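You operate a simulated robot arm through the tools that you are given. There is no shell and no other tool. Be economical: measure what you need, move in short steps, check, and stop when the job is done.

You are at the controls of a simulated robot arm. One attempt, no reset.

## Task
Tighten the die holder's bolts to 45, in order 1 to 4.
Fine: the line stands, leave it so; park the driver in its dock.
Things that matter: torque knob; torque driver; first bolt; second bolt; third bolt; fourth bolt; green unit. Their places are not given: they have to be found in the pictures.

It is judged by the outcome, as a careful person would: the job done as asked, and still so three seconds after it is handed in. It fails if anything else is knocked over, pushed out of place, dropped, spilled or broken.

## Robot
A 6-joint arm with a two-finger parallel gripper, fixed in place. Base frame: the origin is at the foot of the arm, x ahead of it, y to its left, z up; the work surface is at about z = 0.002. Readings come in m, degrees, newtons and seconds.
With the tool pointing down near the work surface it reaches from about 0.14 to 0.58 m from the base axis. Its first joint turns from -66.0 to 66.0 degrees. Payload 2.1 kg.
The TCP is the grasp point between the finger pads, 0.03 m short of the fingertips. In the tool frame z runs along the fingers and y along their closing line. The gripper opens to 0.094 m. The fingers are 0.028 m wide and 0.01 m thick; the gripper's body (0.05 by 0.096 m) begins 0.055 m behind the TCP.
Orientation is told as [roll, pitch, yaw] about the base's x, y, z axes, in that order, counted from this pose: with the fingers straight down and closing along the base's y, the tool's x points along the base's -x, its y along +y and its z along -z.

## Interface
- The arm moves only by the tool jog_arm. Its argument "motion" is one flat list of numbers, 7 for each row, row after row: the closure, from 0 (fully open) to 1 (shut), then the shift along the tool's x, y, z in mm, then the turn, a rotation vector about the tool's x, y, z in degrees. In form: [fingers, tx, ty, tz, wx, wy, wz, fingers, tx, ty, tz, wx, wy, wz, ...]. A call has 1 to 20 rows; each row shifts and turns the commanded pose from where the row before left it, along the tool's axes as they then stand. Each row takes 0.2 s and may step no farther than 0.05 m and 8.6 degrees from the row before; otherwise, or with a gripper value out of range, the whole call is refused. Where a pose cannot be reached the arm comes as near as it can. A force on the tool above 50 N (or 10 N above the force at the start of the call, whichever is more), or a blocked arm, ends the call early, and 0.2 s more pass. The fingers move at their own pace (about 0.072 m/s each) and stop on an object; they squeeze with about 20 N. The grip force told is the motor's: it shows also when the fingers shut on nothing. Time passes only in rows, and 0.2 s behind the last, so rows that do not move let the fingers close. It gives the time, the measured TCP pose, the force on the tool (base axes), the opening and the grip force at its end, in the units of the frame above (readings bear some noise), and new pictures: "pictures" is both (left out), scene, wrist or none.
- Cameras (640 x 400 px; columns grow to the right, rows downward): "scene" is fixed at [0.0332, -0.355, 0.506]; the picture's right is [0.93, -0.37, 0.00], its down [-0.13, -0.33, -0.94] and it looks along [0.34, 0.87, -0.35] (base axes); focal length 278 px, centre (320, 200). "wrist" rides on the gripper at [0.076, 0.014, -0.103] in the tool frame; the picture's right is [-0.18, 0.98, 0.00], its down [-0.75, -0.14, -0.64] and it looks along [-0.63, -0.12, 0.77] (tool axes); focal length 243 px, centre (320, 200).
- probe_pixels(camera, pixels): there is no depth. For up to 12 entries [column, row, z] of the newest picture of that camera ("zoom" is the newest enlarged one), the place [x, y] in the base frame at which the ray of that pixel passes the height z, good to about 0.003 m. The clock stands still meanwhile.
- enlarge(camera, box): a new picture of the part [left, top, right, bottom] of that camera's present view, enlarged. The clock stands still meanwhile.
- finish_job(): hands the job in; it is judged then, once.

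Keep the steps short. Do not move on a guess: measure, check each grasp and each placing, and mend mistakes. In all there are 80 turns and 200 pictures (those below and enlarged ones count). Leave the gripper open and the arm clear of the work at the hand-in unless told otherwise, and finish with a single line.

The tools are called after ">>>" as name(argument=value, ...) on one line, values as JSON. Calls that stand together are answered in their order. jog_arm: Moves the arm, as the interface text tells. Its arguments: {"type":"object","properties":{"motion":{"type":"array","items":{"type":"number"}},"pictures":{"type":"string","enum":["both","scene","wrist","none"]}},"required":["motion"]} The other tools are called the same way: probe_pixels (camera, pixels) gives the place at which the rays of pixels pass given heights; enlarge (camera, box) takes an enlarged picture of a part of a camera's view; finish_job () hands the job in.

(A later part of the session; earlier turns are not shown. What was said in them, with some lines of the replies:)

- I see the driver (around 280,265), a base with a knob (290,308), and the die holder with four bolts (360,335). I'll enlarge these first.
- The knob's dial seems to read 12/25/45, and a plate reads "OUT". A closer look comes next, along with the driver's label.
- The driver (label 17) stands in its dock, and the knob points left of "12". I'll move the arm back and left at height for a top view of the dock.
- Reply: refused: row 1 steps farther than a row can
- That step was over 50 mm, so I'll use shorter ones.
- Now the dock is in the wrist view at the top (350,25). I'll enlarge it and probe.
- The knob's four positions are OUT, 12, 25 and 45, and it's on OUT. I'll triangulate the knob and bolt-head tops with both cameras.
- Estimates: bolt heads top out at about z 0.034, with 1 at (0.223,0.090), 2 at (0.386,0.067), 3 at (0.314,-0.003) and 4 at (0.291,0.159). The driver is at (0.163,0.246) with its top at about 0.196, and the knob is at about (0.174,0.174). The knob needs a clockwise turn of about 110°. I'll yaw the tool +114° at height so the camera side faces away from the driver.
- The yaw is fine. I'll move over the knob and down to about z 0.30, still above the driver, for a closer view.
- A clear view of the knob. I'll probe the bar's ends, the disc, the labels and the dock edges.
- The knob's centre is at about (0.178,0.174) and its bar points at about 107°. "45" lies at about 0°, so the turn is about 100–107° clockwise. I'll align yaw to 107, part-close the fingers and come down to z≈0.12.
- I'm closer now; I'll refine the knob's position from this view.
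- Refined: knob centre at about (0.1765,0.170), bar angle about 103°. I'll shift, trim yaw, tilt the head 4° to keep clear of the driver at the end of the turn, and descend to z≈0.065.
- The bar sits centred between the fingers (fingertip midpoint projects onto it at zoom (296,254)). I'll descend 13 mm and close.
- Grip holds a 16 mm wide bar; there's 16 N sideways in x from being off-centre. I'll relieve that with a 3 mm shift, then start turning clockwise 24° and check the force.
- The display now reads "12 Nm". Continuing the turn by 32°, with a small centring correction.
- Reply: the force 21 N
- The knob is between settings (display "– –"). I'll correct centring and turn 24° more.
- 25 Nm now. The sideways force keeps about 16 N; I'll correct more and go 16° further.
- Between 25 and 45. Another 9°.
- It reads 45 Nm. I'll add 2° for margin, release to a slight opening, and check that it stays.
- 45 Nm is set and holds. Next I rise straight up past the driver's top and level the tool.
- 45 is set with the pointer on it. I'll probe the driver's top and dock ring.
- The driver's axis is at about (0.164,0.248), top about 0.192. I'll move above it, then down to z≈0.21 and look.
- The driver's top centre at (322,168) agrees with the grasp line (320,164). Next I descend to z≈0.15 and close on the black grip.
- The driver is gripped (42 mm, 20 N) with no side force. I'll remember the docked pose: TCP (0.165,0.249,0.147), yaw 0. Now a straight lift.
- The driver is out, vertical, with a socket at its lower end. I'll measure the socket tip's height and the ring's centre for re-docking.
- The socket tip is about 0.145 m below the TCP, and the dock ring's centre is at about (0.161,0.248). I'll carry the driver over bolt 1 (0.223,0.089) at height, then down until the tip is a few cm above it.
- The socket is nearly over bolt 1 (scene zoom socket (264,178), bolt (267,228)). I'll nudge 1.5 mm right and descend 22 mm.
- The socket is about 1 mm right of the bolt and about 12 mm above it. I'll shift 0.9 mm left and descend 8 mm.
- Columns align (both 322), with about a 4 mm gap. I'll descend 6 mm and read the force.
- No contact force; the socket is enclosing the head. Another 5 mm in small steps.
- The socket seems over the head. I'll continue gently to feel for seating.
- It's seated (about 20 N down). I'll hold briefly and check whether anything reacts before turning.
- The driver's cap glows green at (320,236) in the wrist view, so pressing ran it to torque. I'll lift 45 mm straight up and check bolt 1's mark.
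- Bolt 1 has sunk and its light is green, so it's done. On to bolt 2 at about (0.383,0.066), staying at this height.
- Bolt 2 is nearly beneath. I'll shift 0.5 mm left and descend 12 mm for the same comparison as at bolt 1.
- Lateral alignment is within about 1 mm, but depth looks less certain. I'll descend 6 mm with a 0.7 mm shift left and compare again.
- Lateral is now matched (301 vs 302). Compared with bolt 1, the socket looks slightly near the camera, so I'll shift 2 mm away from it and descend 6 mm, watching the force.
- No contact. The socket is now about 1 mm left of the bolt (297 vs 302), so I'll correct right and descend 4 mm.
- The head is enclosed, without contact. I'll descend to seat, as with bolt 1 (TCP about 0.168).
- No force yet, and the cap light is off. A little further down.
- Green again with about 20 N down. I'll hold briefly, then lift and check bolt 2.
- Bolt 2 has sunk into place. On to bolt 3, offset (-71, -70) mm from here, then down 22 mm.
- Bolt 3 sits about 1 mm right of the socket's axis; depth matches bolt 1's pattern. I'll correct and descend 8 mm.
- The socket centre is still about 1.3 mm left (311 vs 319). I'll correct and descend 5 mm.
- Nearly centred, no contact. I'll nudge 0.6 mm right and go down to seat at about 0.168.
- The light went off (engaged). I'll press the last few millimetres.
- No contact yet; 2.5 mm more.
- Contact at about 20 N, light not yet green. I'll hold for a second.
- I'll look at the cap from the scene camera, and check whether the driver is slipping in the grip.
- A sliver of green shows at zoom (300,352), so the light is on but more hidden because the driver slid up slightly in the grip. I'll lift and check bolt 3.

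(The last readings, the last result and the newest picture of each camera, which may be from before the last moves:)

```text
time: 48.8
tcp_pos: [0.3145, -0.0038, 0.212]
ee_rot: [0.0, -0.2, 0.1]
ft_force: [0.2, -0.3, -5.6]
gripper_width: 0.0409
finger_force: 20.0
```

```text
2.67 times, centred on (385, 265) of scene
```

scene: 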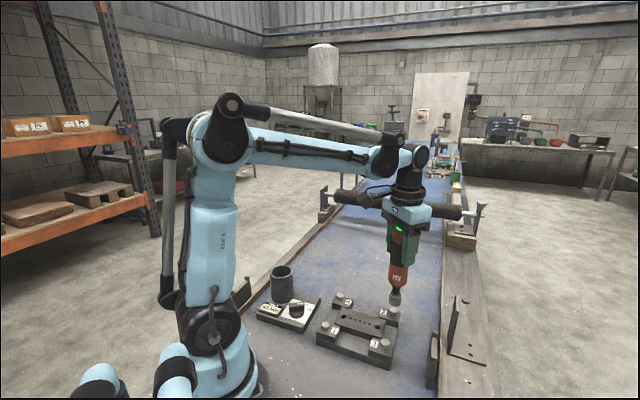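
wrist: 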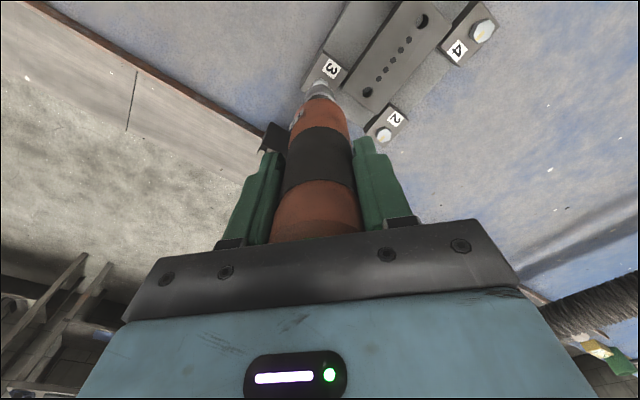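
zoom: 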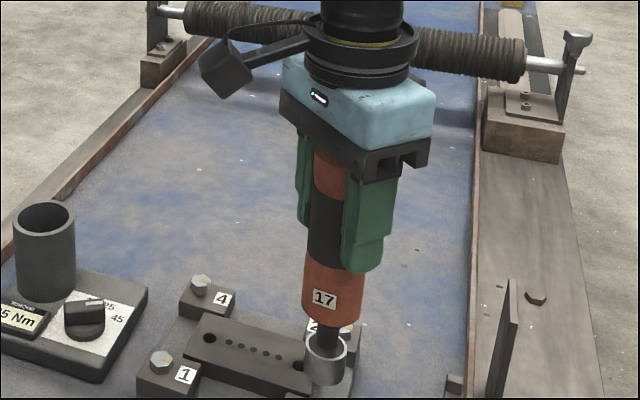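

Bolt 3 has sunk about 4 mm like the others, so it's done. On to bolt 4, offset (-24,+164) mm, then down 22 mm.

>>> jog_arm(motion=[1, 6, 41, 0, 0, 0, 0, 1, 6, 41, 0, 0, 0, 0, 1, 6, 41, 0, 0, 0, 0, 1, 6.2, 41, 0, 0, 0, 0, 1, 0, 0, 10, 0, 0, 0, 1, 0, 0, 10, 0, 0, 0, 1, 0, 0, 0, 0, 0, 0], pictures="wrist")

>>> enlarge(camera="scene", box=[325, 270, 365, 310])

>>> enlarge(camera="wrist", box=[280, 60, 360, 120])

```text
time: 50.4
tcp_pos: [0.29, 0.1586, 0.1913]
ee_rot: [0.0, -0.2, 0.1]
ft_force: [-0.2, -0.6, -6.4]
gripper_width: 0.0411
finger_force: 19.8
```

wrist: 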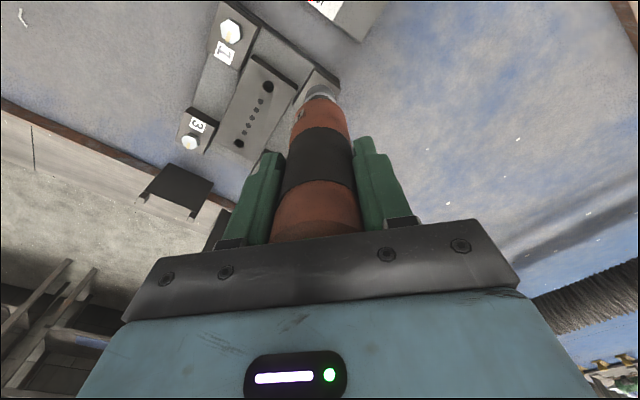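

```text
10.00 times, centred on (345, 290) of scene
```

zoom: 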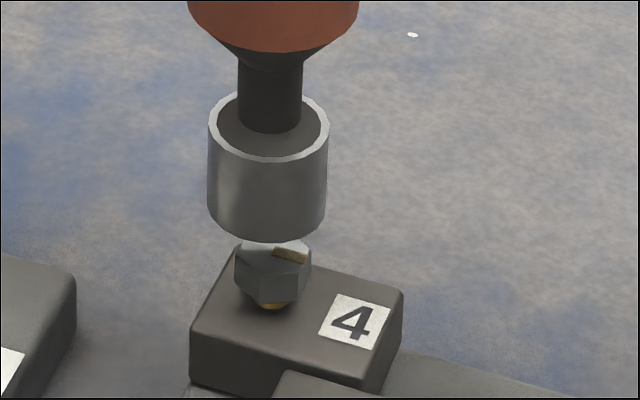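

```text
6.67 times, centred on (320, 90) of wrist
```

zoom: 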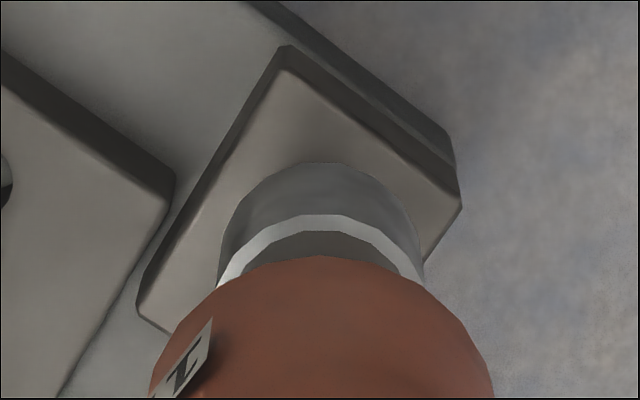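

The socket is about 2 mm left of and slightly behind bolt 4 (267 vs 273). I'll correct (+1.1,-1.9) mm and descend 7 mm.

>>> jog_arm(motion=[1, -1.1, -1.7, 0, 0, 0, 0, 1, 0, 0, 3.5, 0, 0, 0, 1, 0, 0, 3.5, 0, 0, 0, 1, 0, 0, 0, 0, 0, 0], pictures="none")

>>> enlarge(camera="scene", box=[325, 270, 365, 310])

```text
time: 51.4
tcp_pos: [0.2926, 0.1595, 0.1847]
ee_rot: [0.0, -0.2, 0.1]
ft_force: [-0.3, -0.3, -6.1]
gripper_width: 0.0407
finger_force: 19.6
```

```text
10.00 times, centred on (345, 290) of scene
```

zoom: 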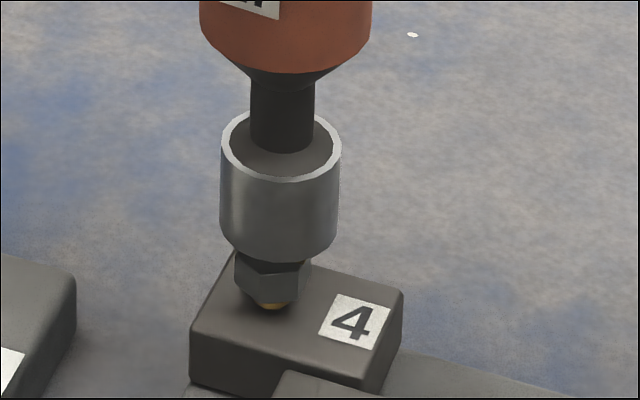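

Now about 1 mm right. I'll correct and descend 6 mm.

>>> jog_arm(motion=[1, 1.0, -0.6, 2, 0, 0, 0, 1, 0, 0, 2, 0, 0, 0, 1, 0, 0, 2, 0, 0, 0, 1, 0, 0, 0, 0, 0, 0], pictures="none")

>>> enlarge(camera="scene", box=[325, 270, 365, 310])

```text
time: 52.4
tcp_pos: [0.2911, 0.1589, 0.1786]
ee_rot: [0.0, -0.2, 0.1]
ft_force: [-0.4, -0.3, -5.4]
gripper_width: 0.0409
finger_force: 20.0
```

```text
10.00 times, centred on (345, 290) of scene
```

zoom: 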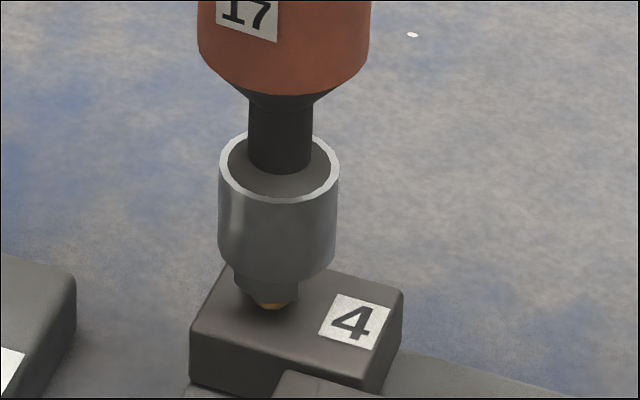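

Still about 1 mm right (277 vs 272). I'll correct and descend 4 mm.

>>> jog_arm(motion=[1, 1.0, 0.2, 0, 0, 0, 0, 1, 0, 0, 2, 0, 0, 0, 1, 0, 0, 2, 0, 0, 0, 1, 0, 0, 0, 0, 0, 0], pictures="none")

>>> enlarge(camera="scene", box=[325, 270, 365, 310])

```text
time: 53.4
tcp_pos: [0.2906, 0.159, 0.1742]
ee_rot: [0.0, -0.2, 0.1]
ft_force: [1.0, -0.2, -5.9]
gripper_width: 0.0408
finger_force: 19.6
```

```text
10.00 times, centred on (345, 290) of scene
```

zoom: 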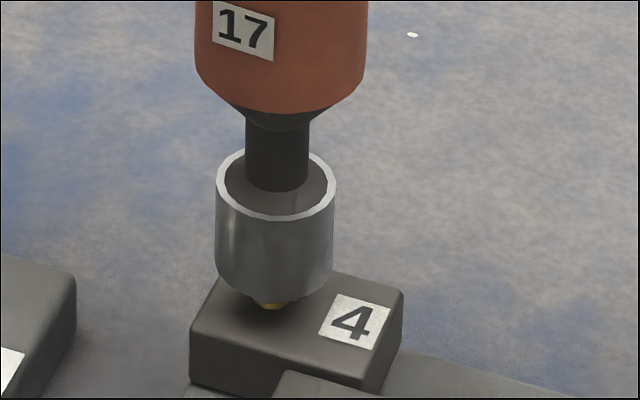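

Enclosed, no contact. Going down to seat.

>>> jog_arm(motion=[1, 0, 0, 2, 0, 0, 0, 1, 0, 0, 2, 0, 0, 0, 1, 0, 0, 2, 0, 0, 0, 1, 0, 0, 1.5, 0, 0, 0, 1, 0, 0, 1.5, 0, 0, 0, 1, 0, 0, 0, 0, 0, 0, 1, 0, 0, 0, 0, 0, 0], pictures="none")

>>> enlarge(camera="wrist", box=[240, 80, 400, 260])

>>> enlarge(camera="scene", box=[325, 270, 365, 310])

```text
time: 55.0
tcp_pos: [0.2904, 0.159, 0.165]
ee_rot: [0.0, -0.2, 0.1]
ft_force: [0.0, 0.2, -6.0]
gripper_width: 0.0409
finger_force: 20.2
```

```text
2.22 times, centred on (320, 170) of wrist
```

zoom: 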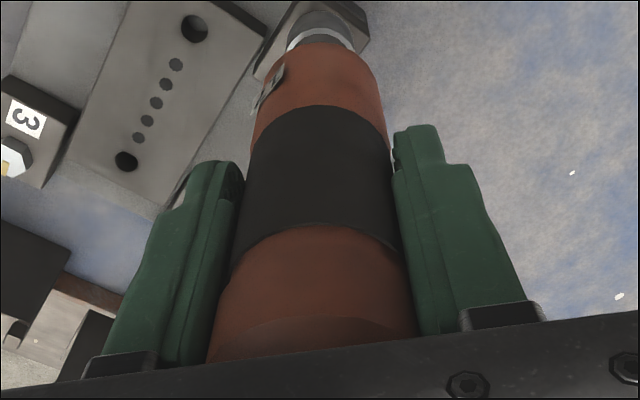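

```text
10.00 times, centred on (345, 290) of scene
```

zoom: 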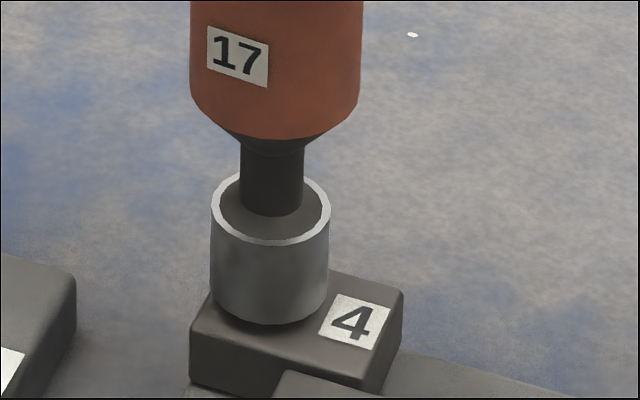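

Light off, no contact yet; continuing in 1.2 mm steps.

>>> jog_arm(motion=[1, 0, 0, 1.2, 0, 0, 0, 1, 0, 0, 1.2, 0, 0, 0, 1, 0, 0, 1.2, 0, 0, 0, 1, 0, 0, 0, 0, 0, 0, 1, 0, 0, 0, 0, 0, 0], pictures="none")

>>> enlarge(camera="wrist", box=[240, 80, 400, 260])

```text
time: 56.2
tcp_pos: [0.2898, 0.1576, 0.1623]
ee_rot: [0.0, -0.2, 0.1]
ft_force: [0.8, -0.6, 16.1]
gripper_width: 0.0409
finger_force: 20.4
```

```text
2.22 times, centred on (320, 170) of wrist
```

zoom: 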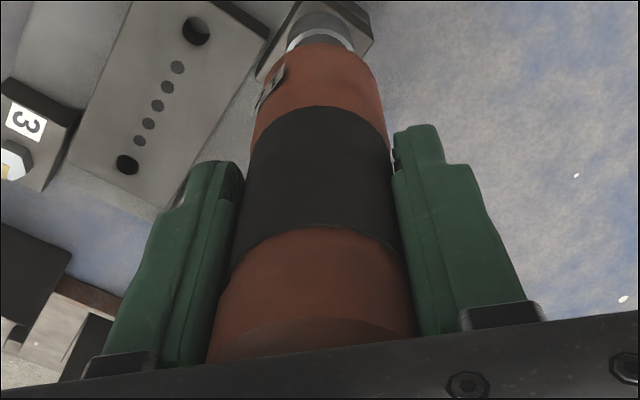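

Pressed at about 22 N. I'll hold about 1 s and look for the sliver of green.

>>> jog_arm(motion=[1, 0, 0, 0, 0, 0, 0, 1, 0, 0, 0, 0, 0, 0, 1, 0, 0, 0, 0, 0, 0, 1, 0, 0, 0, 0, 0, 0], pictures="none")

>>> enlarge(camera="wrist", box=[270, 190, 370, 260])

>>> enlarge(camera="scene", box=[325, 190, 375, 310])

```text
time: 57.2
tcp_pos: [0.2894, 0.1591, 0.1621]
ee_rot: [0.1, -0.3, 0.1]
ft_force: [2.3, -1.1, 15.3]
gripper_width: 0.0408
finger_force: 20.3
```

```text
5.71 times, centred on (320, 225) of wrist
```

zoom: 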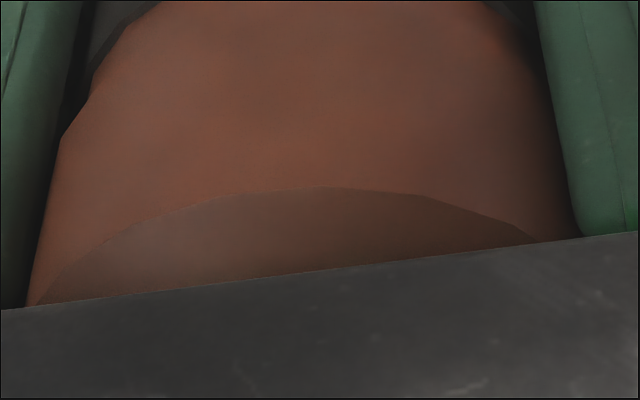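

```text
3.33 times, centred on (350, 250) of scene
```

zoom: 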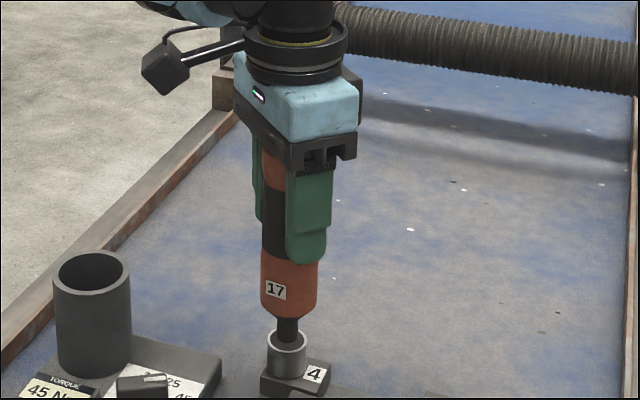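

The cap is now hidden from view. I'll lift and judge by bolt 4's height relative to its block.

>>> jog_arm(motion=[1, 0, 0, 0, 0, 0, 0, 1, 0, 0, -10, 0, 0, 0, 1, 0, 0, -17, 0, 0, 0, 1, 0, 0, -22, 0, 0, 0, 1, 0, 0, 0, 0, 0, 0], pictures="scene")

>>> enlarge(camera="scene", box=[325, 270, 365, 310])

>>> enlarge(camera="wrist", box=[270, 190, 370, 260])

```text
time: 58.4
tcp_pos: [0.2898, 0.1581, 0.2106]
ee_rot: [0.0, -0.3, 0.0]
ft_force: [0.0, 0.7, -6.4]
gripper_width: 0.0407
finger_force: 19.7
```

scene: 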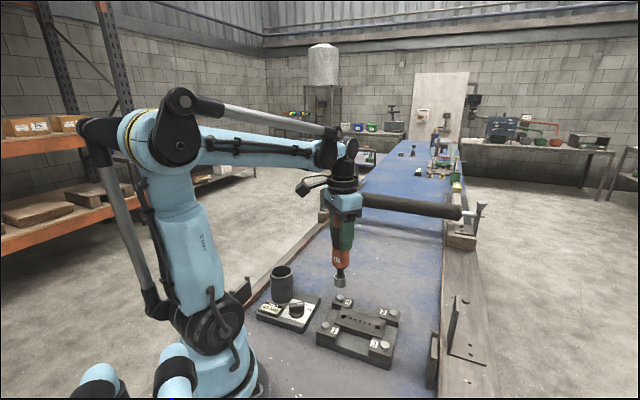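

```text
10.00 times, centred on (345, 290) of scene
```

zoom: 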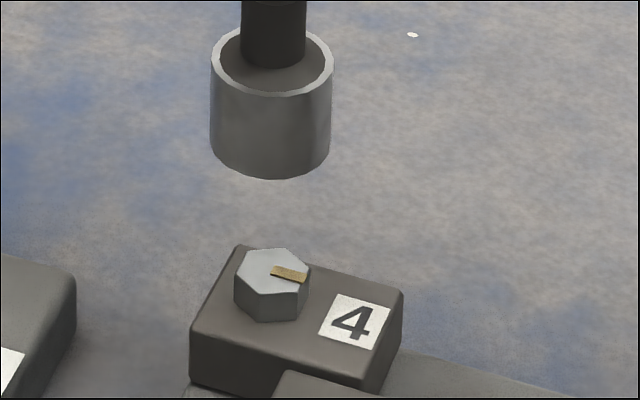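

```text
5.71 times, centred on (320, 225) of wrist
```

zoom: 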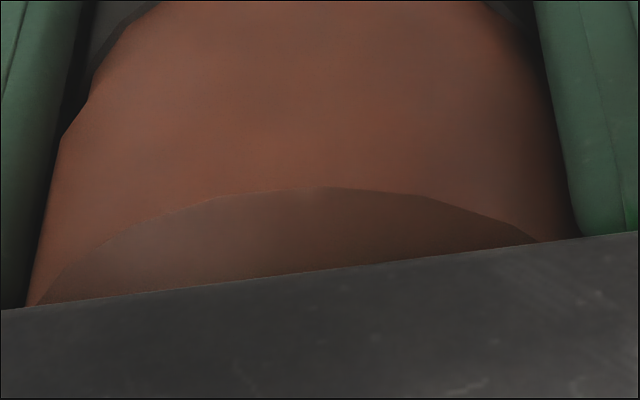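

Bolt 4 is down on its block (no bronze washer gap now). I'll verify all four at high zoom.

>>> enlarge(camera="scene", box=[305, 295, 355, 345])

>>> enlarge(camera="scene", box=[360, 295, 410, 360])

>>> enlarge(camera="scene", box=[310, 190, 370, 290])

```text
8.00 times, centred on (330, 320) of scene
```

zoom: 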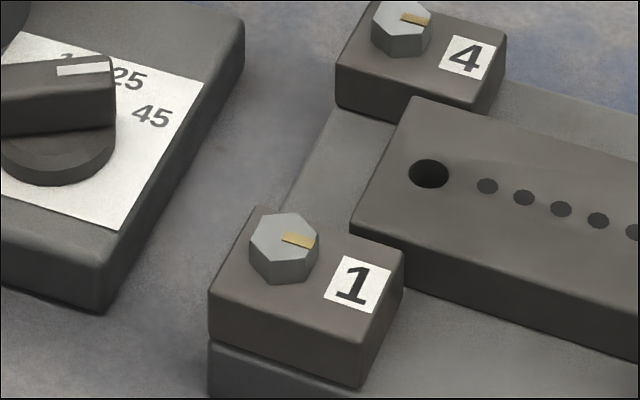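

```text
6.15 times, centred on (385, 328) of scene
```

zoom: 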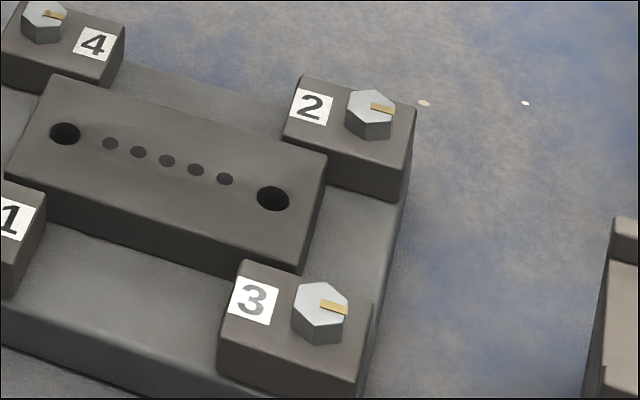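

```text
4.00 times, centred on (340, 240) of scene
```

zoom: 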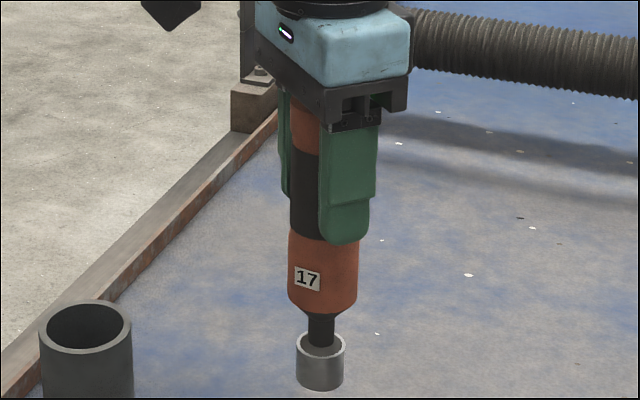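

All four bolts are flush with their blocks. Next, docking: up 110 mm, then over the dock at (0.165,0.249).

>>> jog_arm(motion=[1, 0, 0, -40, 0, 0, 0, 1, 0, 0, -40, 0, 0, 0, 1, 0, 0, -20, 0, 0, 0, 1, 31.1, 22.6, 0, 0, 0, 0, 1, 31.1, 22.6, 0, 0, 0, 0, 1, 31.1, 22.6, 0, 0, 0, 0, 1, 31.1, 22.6, 0, 0, 0, 0, 1, 0, 0, 40, 0, 0, 0, 1, 0, 0, 20, 0, 0, 0, 1, 0, 0, 0, 0, 0, 0])

>>> enlarge(camera="scene", box=[250, 225, 320, 325])

>>> enlarge(camera="wrist", box=[260, 30, 380, 130])

```text
time: 60.6
tcp_pos: [0.168, 0.2466, 0.2499]
ee_rot: [0.0, -0.2, 0.2]
ft_force: [0.0, 0.1, -5.5]
gripper_width: 0.0406
finger_force: 20.1
```

scene: 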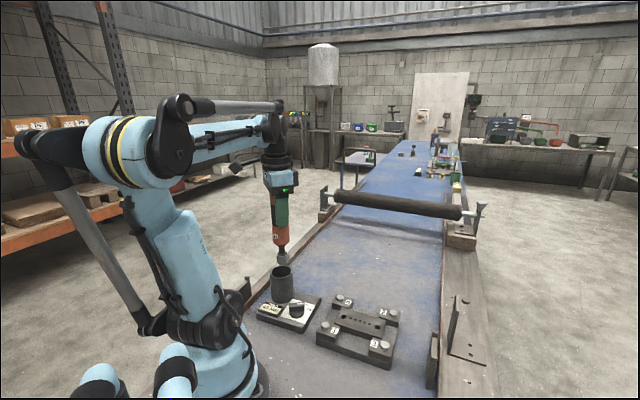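
wrist: 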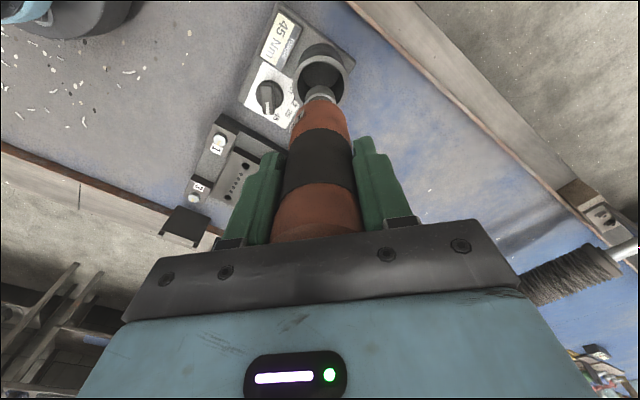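

```text
4.00 times, centred on (285, 275) of scene
```

zoom: 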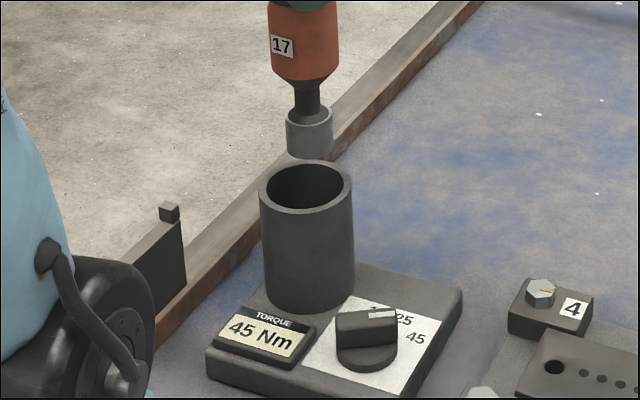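

```text
4.00 times, centred on (320, 80) of wrist
```

zoom: 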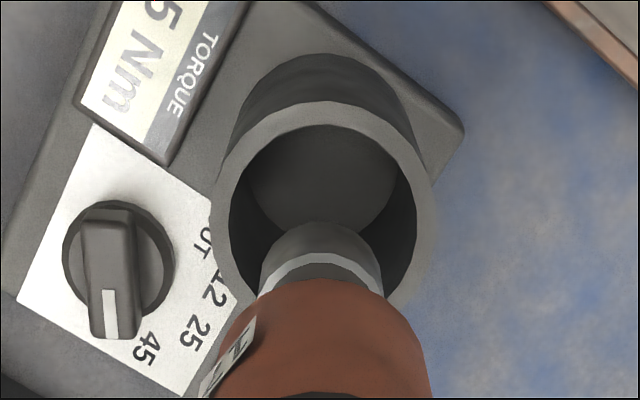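

The light is green (scene (285,188)). The driver is about 3–4 mm right of the ring's axis. I'll correct (-2.7,+2.3) mm, descend 20 mm and check.

>>> jog_arm(motion=[1, 2.7, 2.3, 0, 0, 0, 0, 1, 0, 0, 10, 0, 0, 0, 1, 0, 0, 10, 0, 0, 0, 1, 0, 0, 0, 0, 0, 0], pictures="none")

>>> enlarge(camera="scene", box=[250, 225, 320, 325])

>>> enlarge(camera="wrist", box=[260, 30, 380, 130])

```text
time: 61.6
tcp_pos: [0.1663, 0.25, 0.2309]
ee_rot: [0.1, -0.2, 0.2]
ft_force: [0.6, 0.0, -5.8]
gripper_width: 0.0406
finger_force: 20.1
```

```text
4.00 times, centred on (285, 275) of scene
```

zoom: 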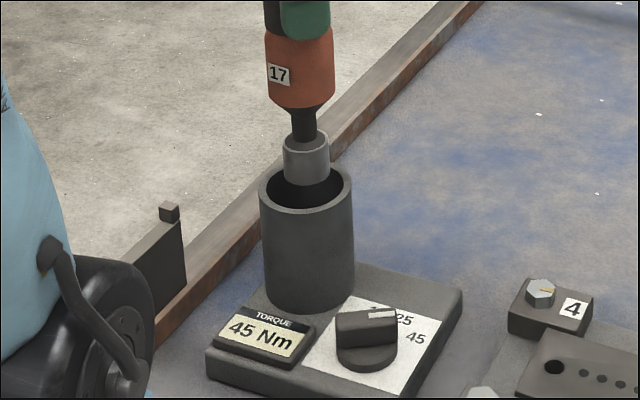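

```text
4.00 times, centred on (320, 80) of wrist
```

zoom: 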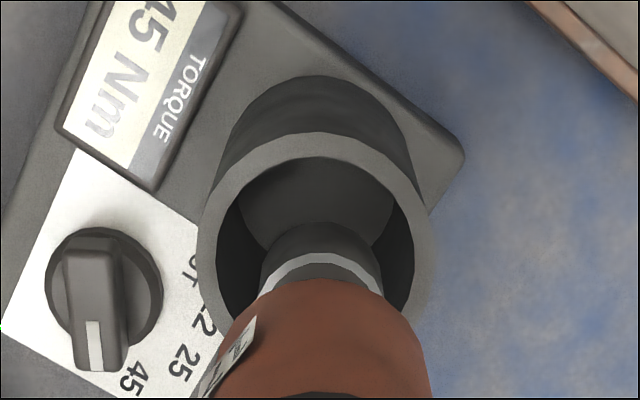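

Close to centred; the wrist view suggests about 1.5 mm further back in x. I'll correct and lower 40 mm, watching the force.

>>> jog_arm(motion=[1, 1.5, -0.5, 0, 0, 0, 0, 1, 0, 0, 10, 0, 0, 0, 1, 0, 0, 10, 0, 0, 0, 1, 0, 0, 10, 0, 0, 0, 1, 0, 0, 8, 0, 0, 0, 1, 0, 0, 0, 0, 0, 0], pictures="none")

>>> enlarge(camera="scene", box=[250, 225, 320, 325])

>>> enlarge(camera="wrist", box=[260, 30, 380, 130])

```text
time: 63.0
tcp_pos: [0.162, 0.2505, 0.1921]
ee_rot: [0.0, -0.2, 0.1]
ft_force: [-1.1, -0.7, -6.0]
gripper_width: 0.0409
finger_force: 20.3
```

```text
4.00 times, centred on (285, 275) of scene
```

zoom: 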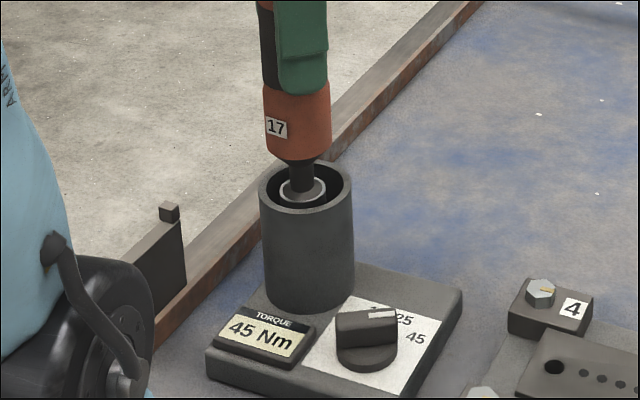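

```text
4.00 times, centred on (320, 80) of wrist
```

zoom: 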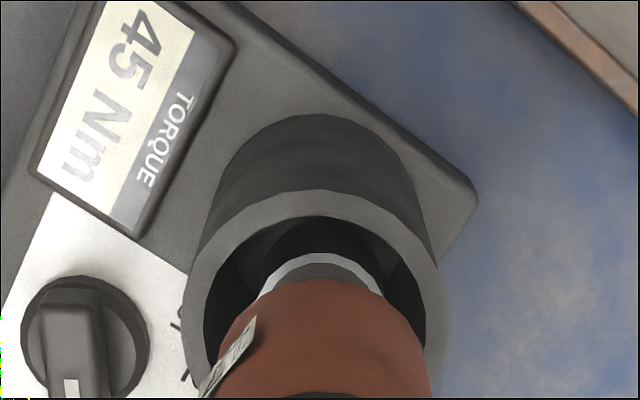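

The socket is inside the ring without contact. I'll trim (+1.1,-1.1) mm so the orange body enters cleanly, then lower 25 mm.

>>> jog_arm(motion=[1, -1.1, -1.1, 0, 0, 0, 0, 1, 0, 0, 7, 0, 0, 0, 1, 0, 0, 7, 0, 0, 0, 1, 0, 0, 6, 0, 0, 0, 1, 0, 0, 5, 0, 0, 0, 1, 0, 0, 0, 0, 0, 0], pictures="none")

>>> enlarge(camera="scene", box=[250, 225, 320, 325])

>>> enlarge(camera="wrist", box=[260, 60, 380, 160])

```text
time: 64.4
tcp_pos: [0.1632, 0.2501, 0.1687]
ee_rot: [-0.1, -0.2, 0.1]
ft_force: [0.1, 1.0, -4.9]
gripper_width: 0.0412
finger_force: 20.3
```

```text
4.00 times, centred on (285, 275) of scene
```

zoom: 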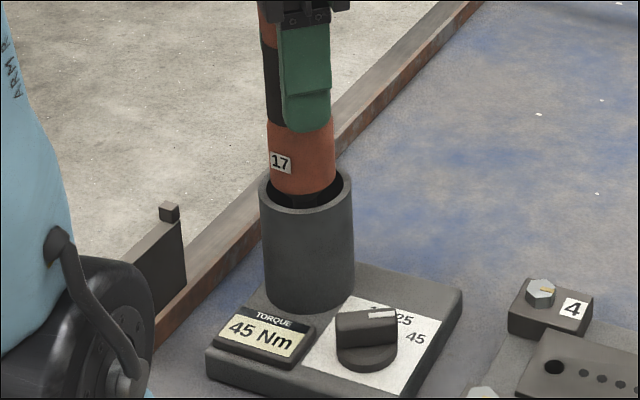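

```text
4.00 times, centred on (320, 110) of wrist
```

zoom: 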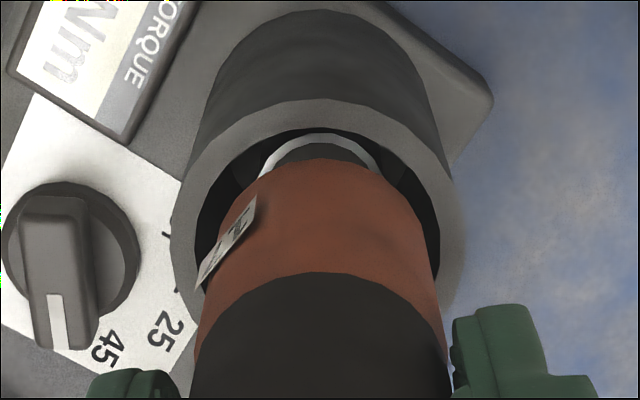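

The body is entering the ring without force. Lowering 18 mm more, then feeling for the bottom.

>>> jog_arm(motion=[1, -0.5, -0.3, 5, 0, 0, 0, 1, 0, 0, 5, 0, 0, 0, 1, 0, 0, 5, 0, 0, 0, 1, 0, 0, 3, 0, 0, 0, 1, 0, 0, 0, 0, 0, 0], pictures="none")

>>> enlarge(camera="scene", box=[250, 225, 320, 325])

```text
time: 65.6
tcp_pos: [0.1633, 0.2502, 0.1509]
ee_rot: [-0.1, -0.2, 0.1]
ft_force: [0.6, -0.2, -5.6]
gripper_width: 0.041
finger_force: 19.9
```

```text
4.00 times, centred on (285, 275) of scene
```

zoom: 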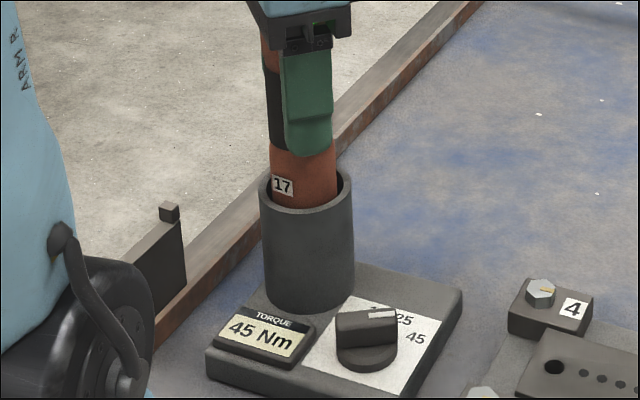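

No contact yet; small steps down until the driver rests on the dock floor.

>>> jog_arm(motion=[1, 0, 0, 2, 0, 0, 0, 1, 0, 0, 2, 0, 0, 0, 1, 0, 0, 1.5, 0, 0, 0, 1, 0, 0, 1.5, 0, 0, 0, 1, 0, 0, 0, 0, 0, 0], pictures="none")

```text
time: 66.8
tcp_pos: [0.1629, 0.2486, 0.1436]
ee_rot: [-0.1, -0.2, 0.1]
ft_force: [-0.7, 0.3, -5.4]
gripper_width: 0.0408
finger_force: 20.3
```

>>> jog_arm(motion=[1, 0, 0, 1, 0, 0, 0, 1, 0, 0, 1, 0, 0, 0, 1, 0, 0, 1, 0, 0, 0, 1, 0, 0, 0, 0, 0, 0], pictures="none")

>>> enlarge(camera="scene", box=[250, 225, 320, 325])

```text
time: 67.8
tcp_pos: [0.1629, 0.2494, 0.1407]
ee_rot: [-0.1, -0.2, 0.1]
ft_force: [2.6, 0.9, 15.5]
gripper_width: 0.0411
finger_force: 20.0
```

```text
4.00 times, centred on (285, 275) of scene
```

zoom: 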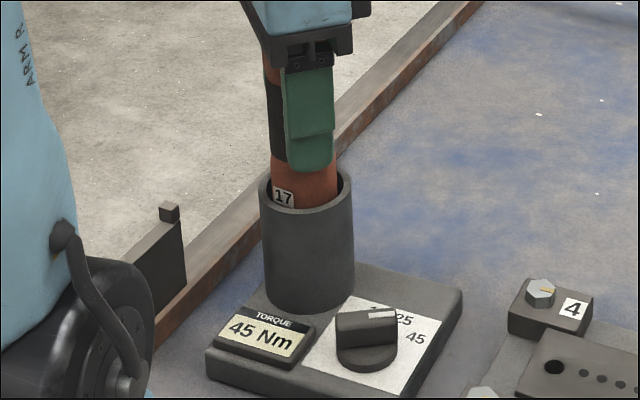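

The driver is resting on the dock floor (about 20 N). I'll relax 1 mm, open fully, wait, then rise straight.

>>> jog_arm(motion=[1, 0, 0, -1, 0, 0, 0, 0.7, 0, 0, 0, 0, 0, 0, 0.2, 0, 0, 0, 0, 0, 0, 0, 0, 0, 0, 0, 0, 0, 0, 0, 0, 0, 0, 0, 0])

>>> enlarge(camera="scene", box=[250, 200, 320, 325])

```text
time: 69.0
tcp_pos: [0.1628, 0.2495, 0.1413]
ee_rot: [0.0, -0.2, 0.2]
ft_force: [-0.4, -0.2, 0.7]
gripper_width: 0.094
finger_force: 0.0
```

scene: 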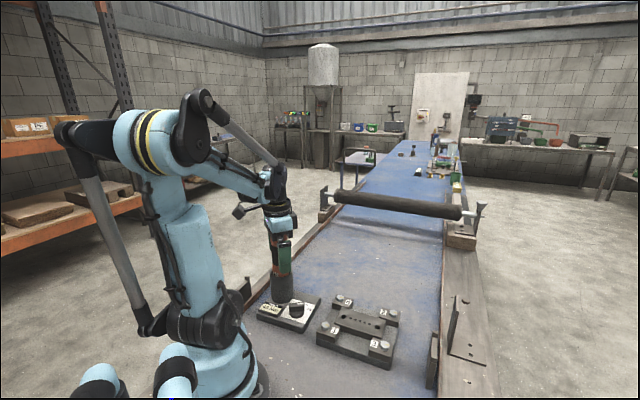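
wrist: 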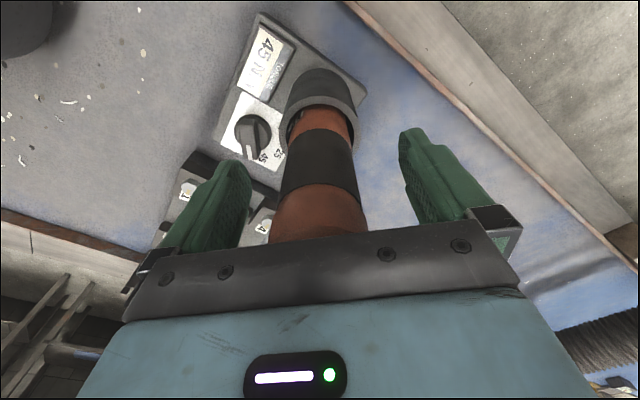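

```text
3.20 times, centred on (285, 262) of scene
```

zoom: 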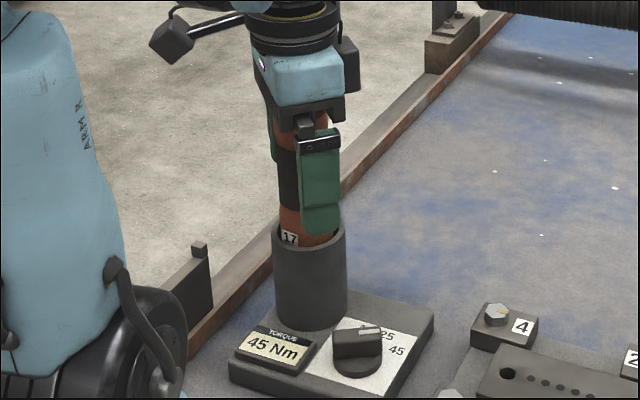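

Released; the driver stands in its dock. I'll rise straight up and then move clear.

>>> jog_arm(motion=[0, 0, 0, -25, 0, 0, 0, 0, 0, 0, -40, 0, 0, 0, 0, 0, 0, -40, 0, 0, 0, 0, 0, 0, -45, 0, 0, 0, 0, 0, 0, -45, 0, 0, 0, 0, 0, 0, -45, 0, 0, 0, 0, -30, -35, 0, 0, 0, 0, 0, -30, -35, 0, 0, 0, 0, 0, 0, 0, 0, 0, 0, 0])

>>> enlarge(camera="scene", box=[240, 220, 420, 380])

>>> enlarge(camera="scene", box=[380, 120, 500, 200])

```text
time: 71.0
tcp_pos: [0.2202, 0.1799, 0.3772]
ee_rot: [0.0, -0.3, 0.0]
ft_force: [-0.6, 0.7, -0.5]
gripper_width: 0.0938
finger_force: 0.0
```

scene: 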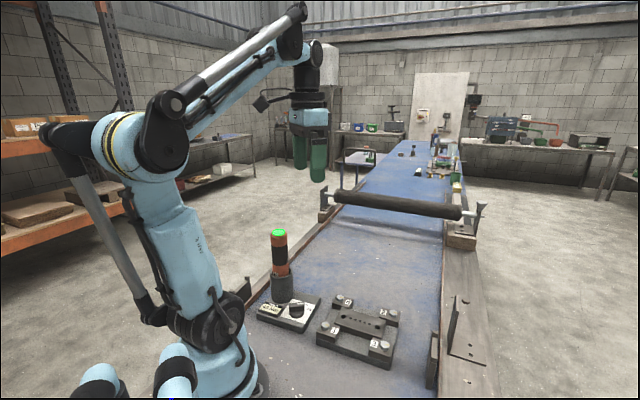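
wrist: 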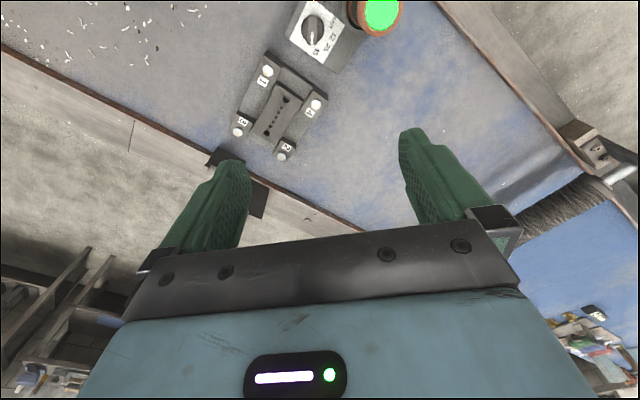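

```text
2.50 times, centred on (330, 300) of scene
```

zoom: 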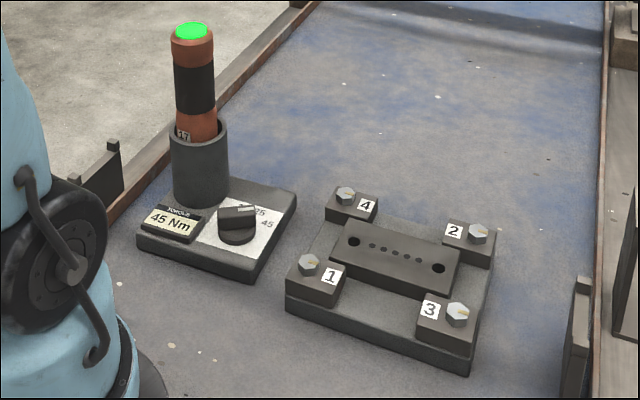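

```text
5.00 times, centred on (440, 160) of scene
```

zoom: 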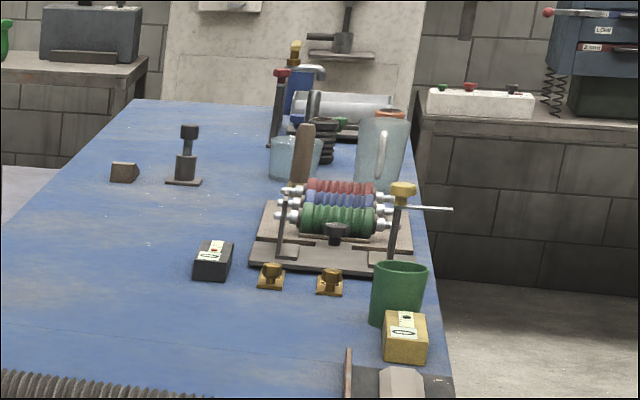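

The driver stands docked with its green light on, and the dial reads 45 Nm. All four bolts are down, the holder hasn't moved, the far-off green unit is untouched, and the arm is clear with the gripper open. Handing in.

>>> finish_job()

```text
The job is handed in.
```

All four die-holder bolts are tightened at the 45 Nm setting in order 1 to 4, the driver is back in its dock, and the line was left standing as it was.
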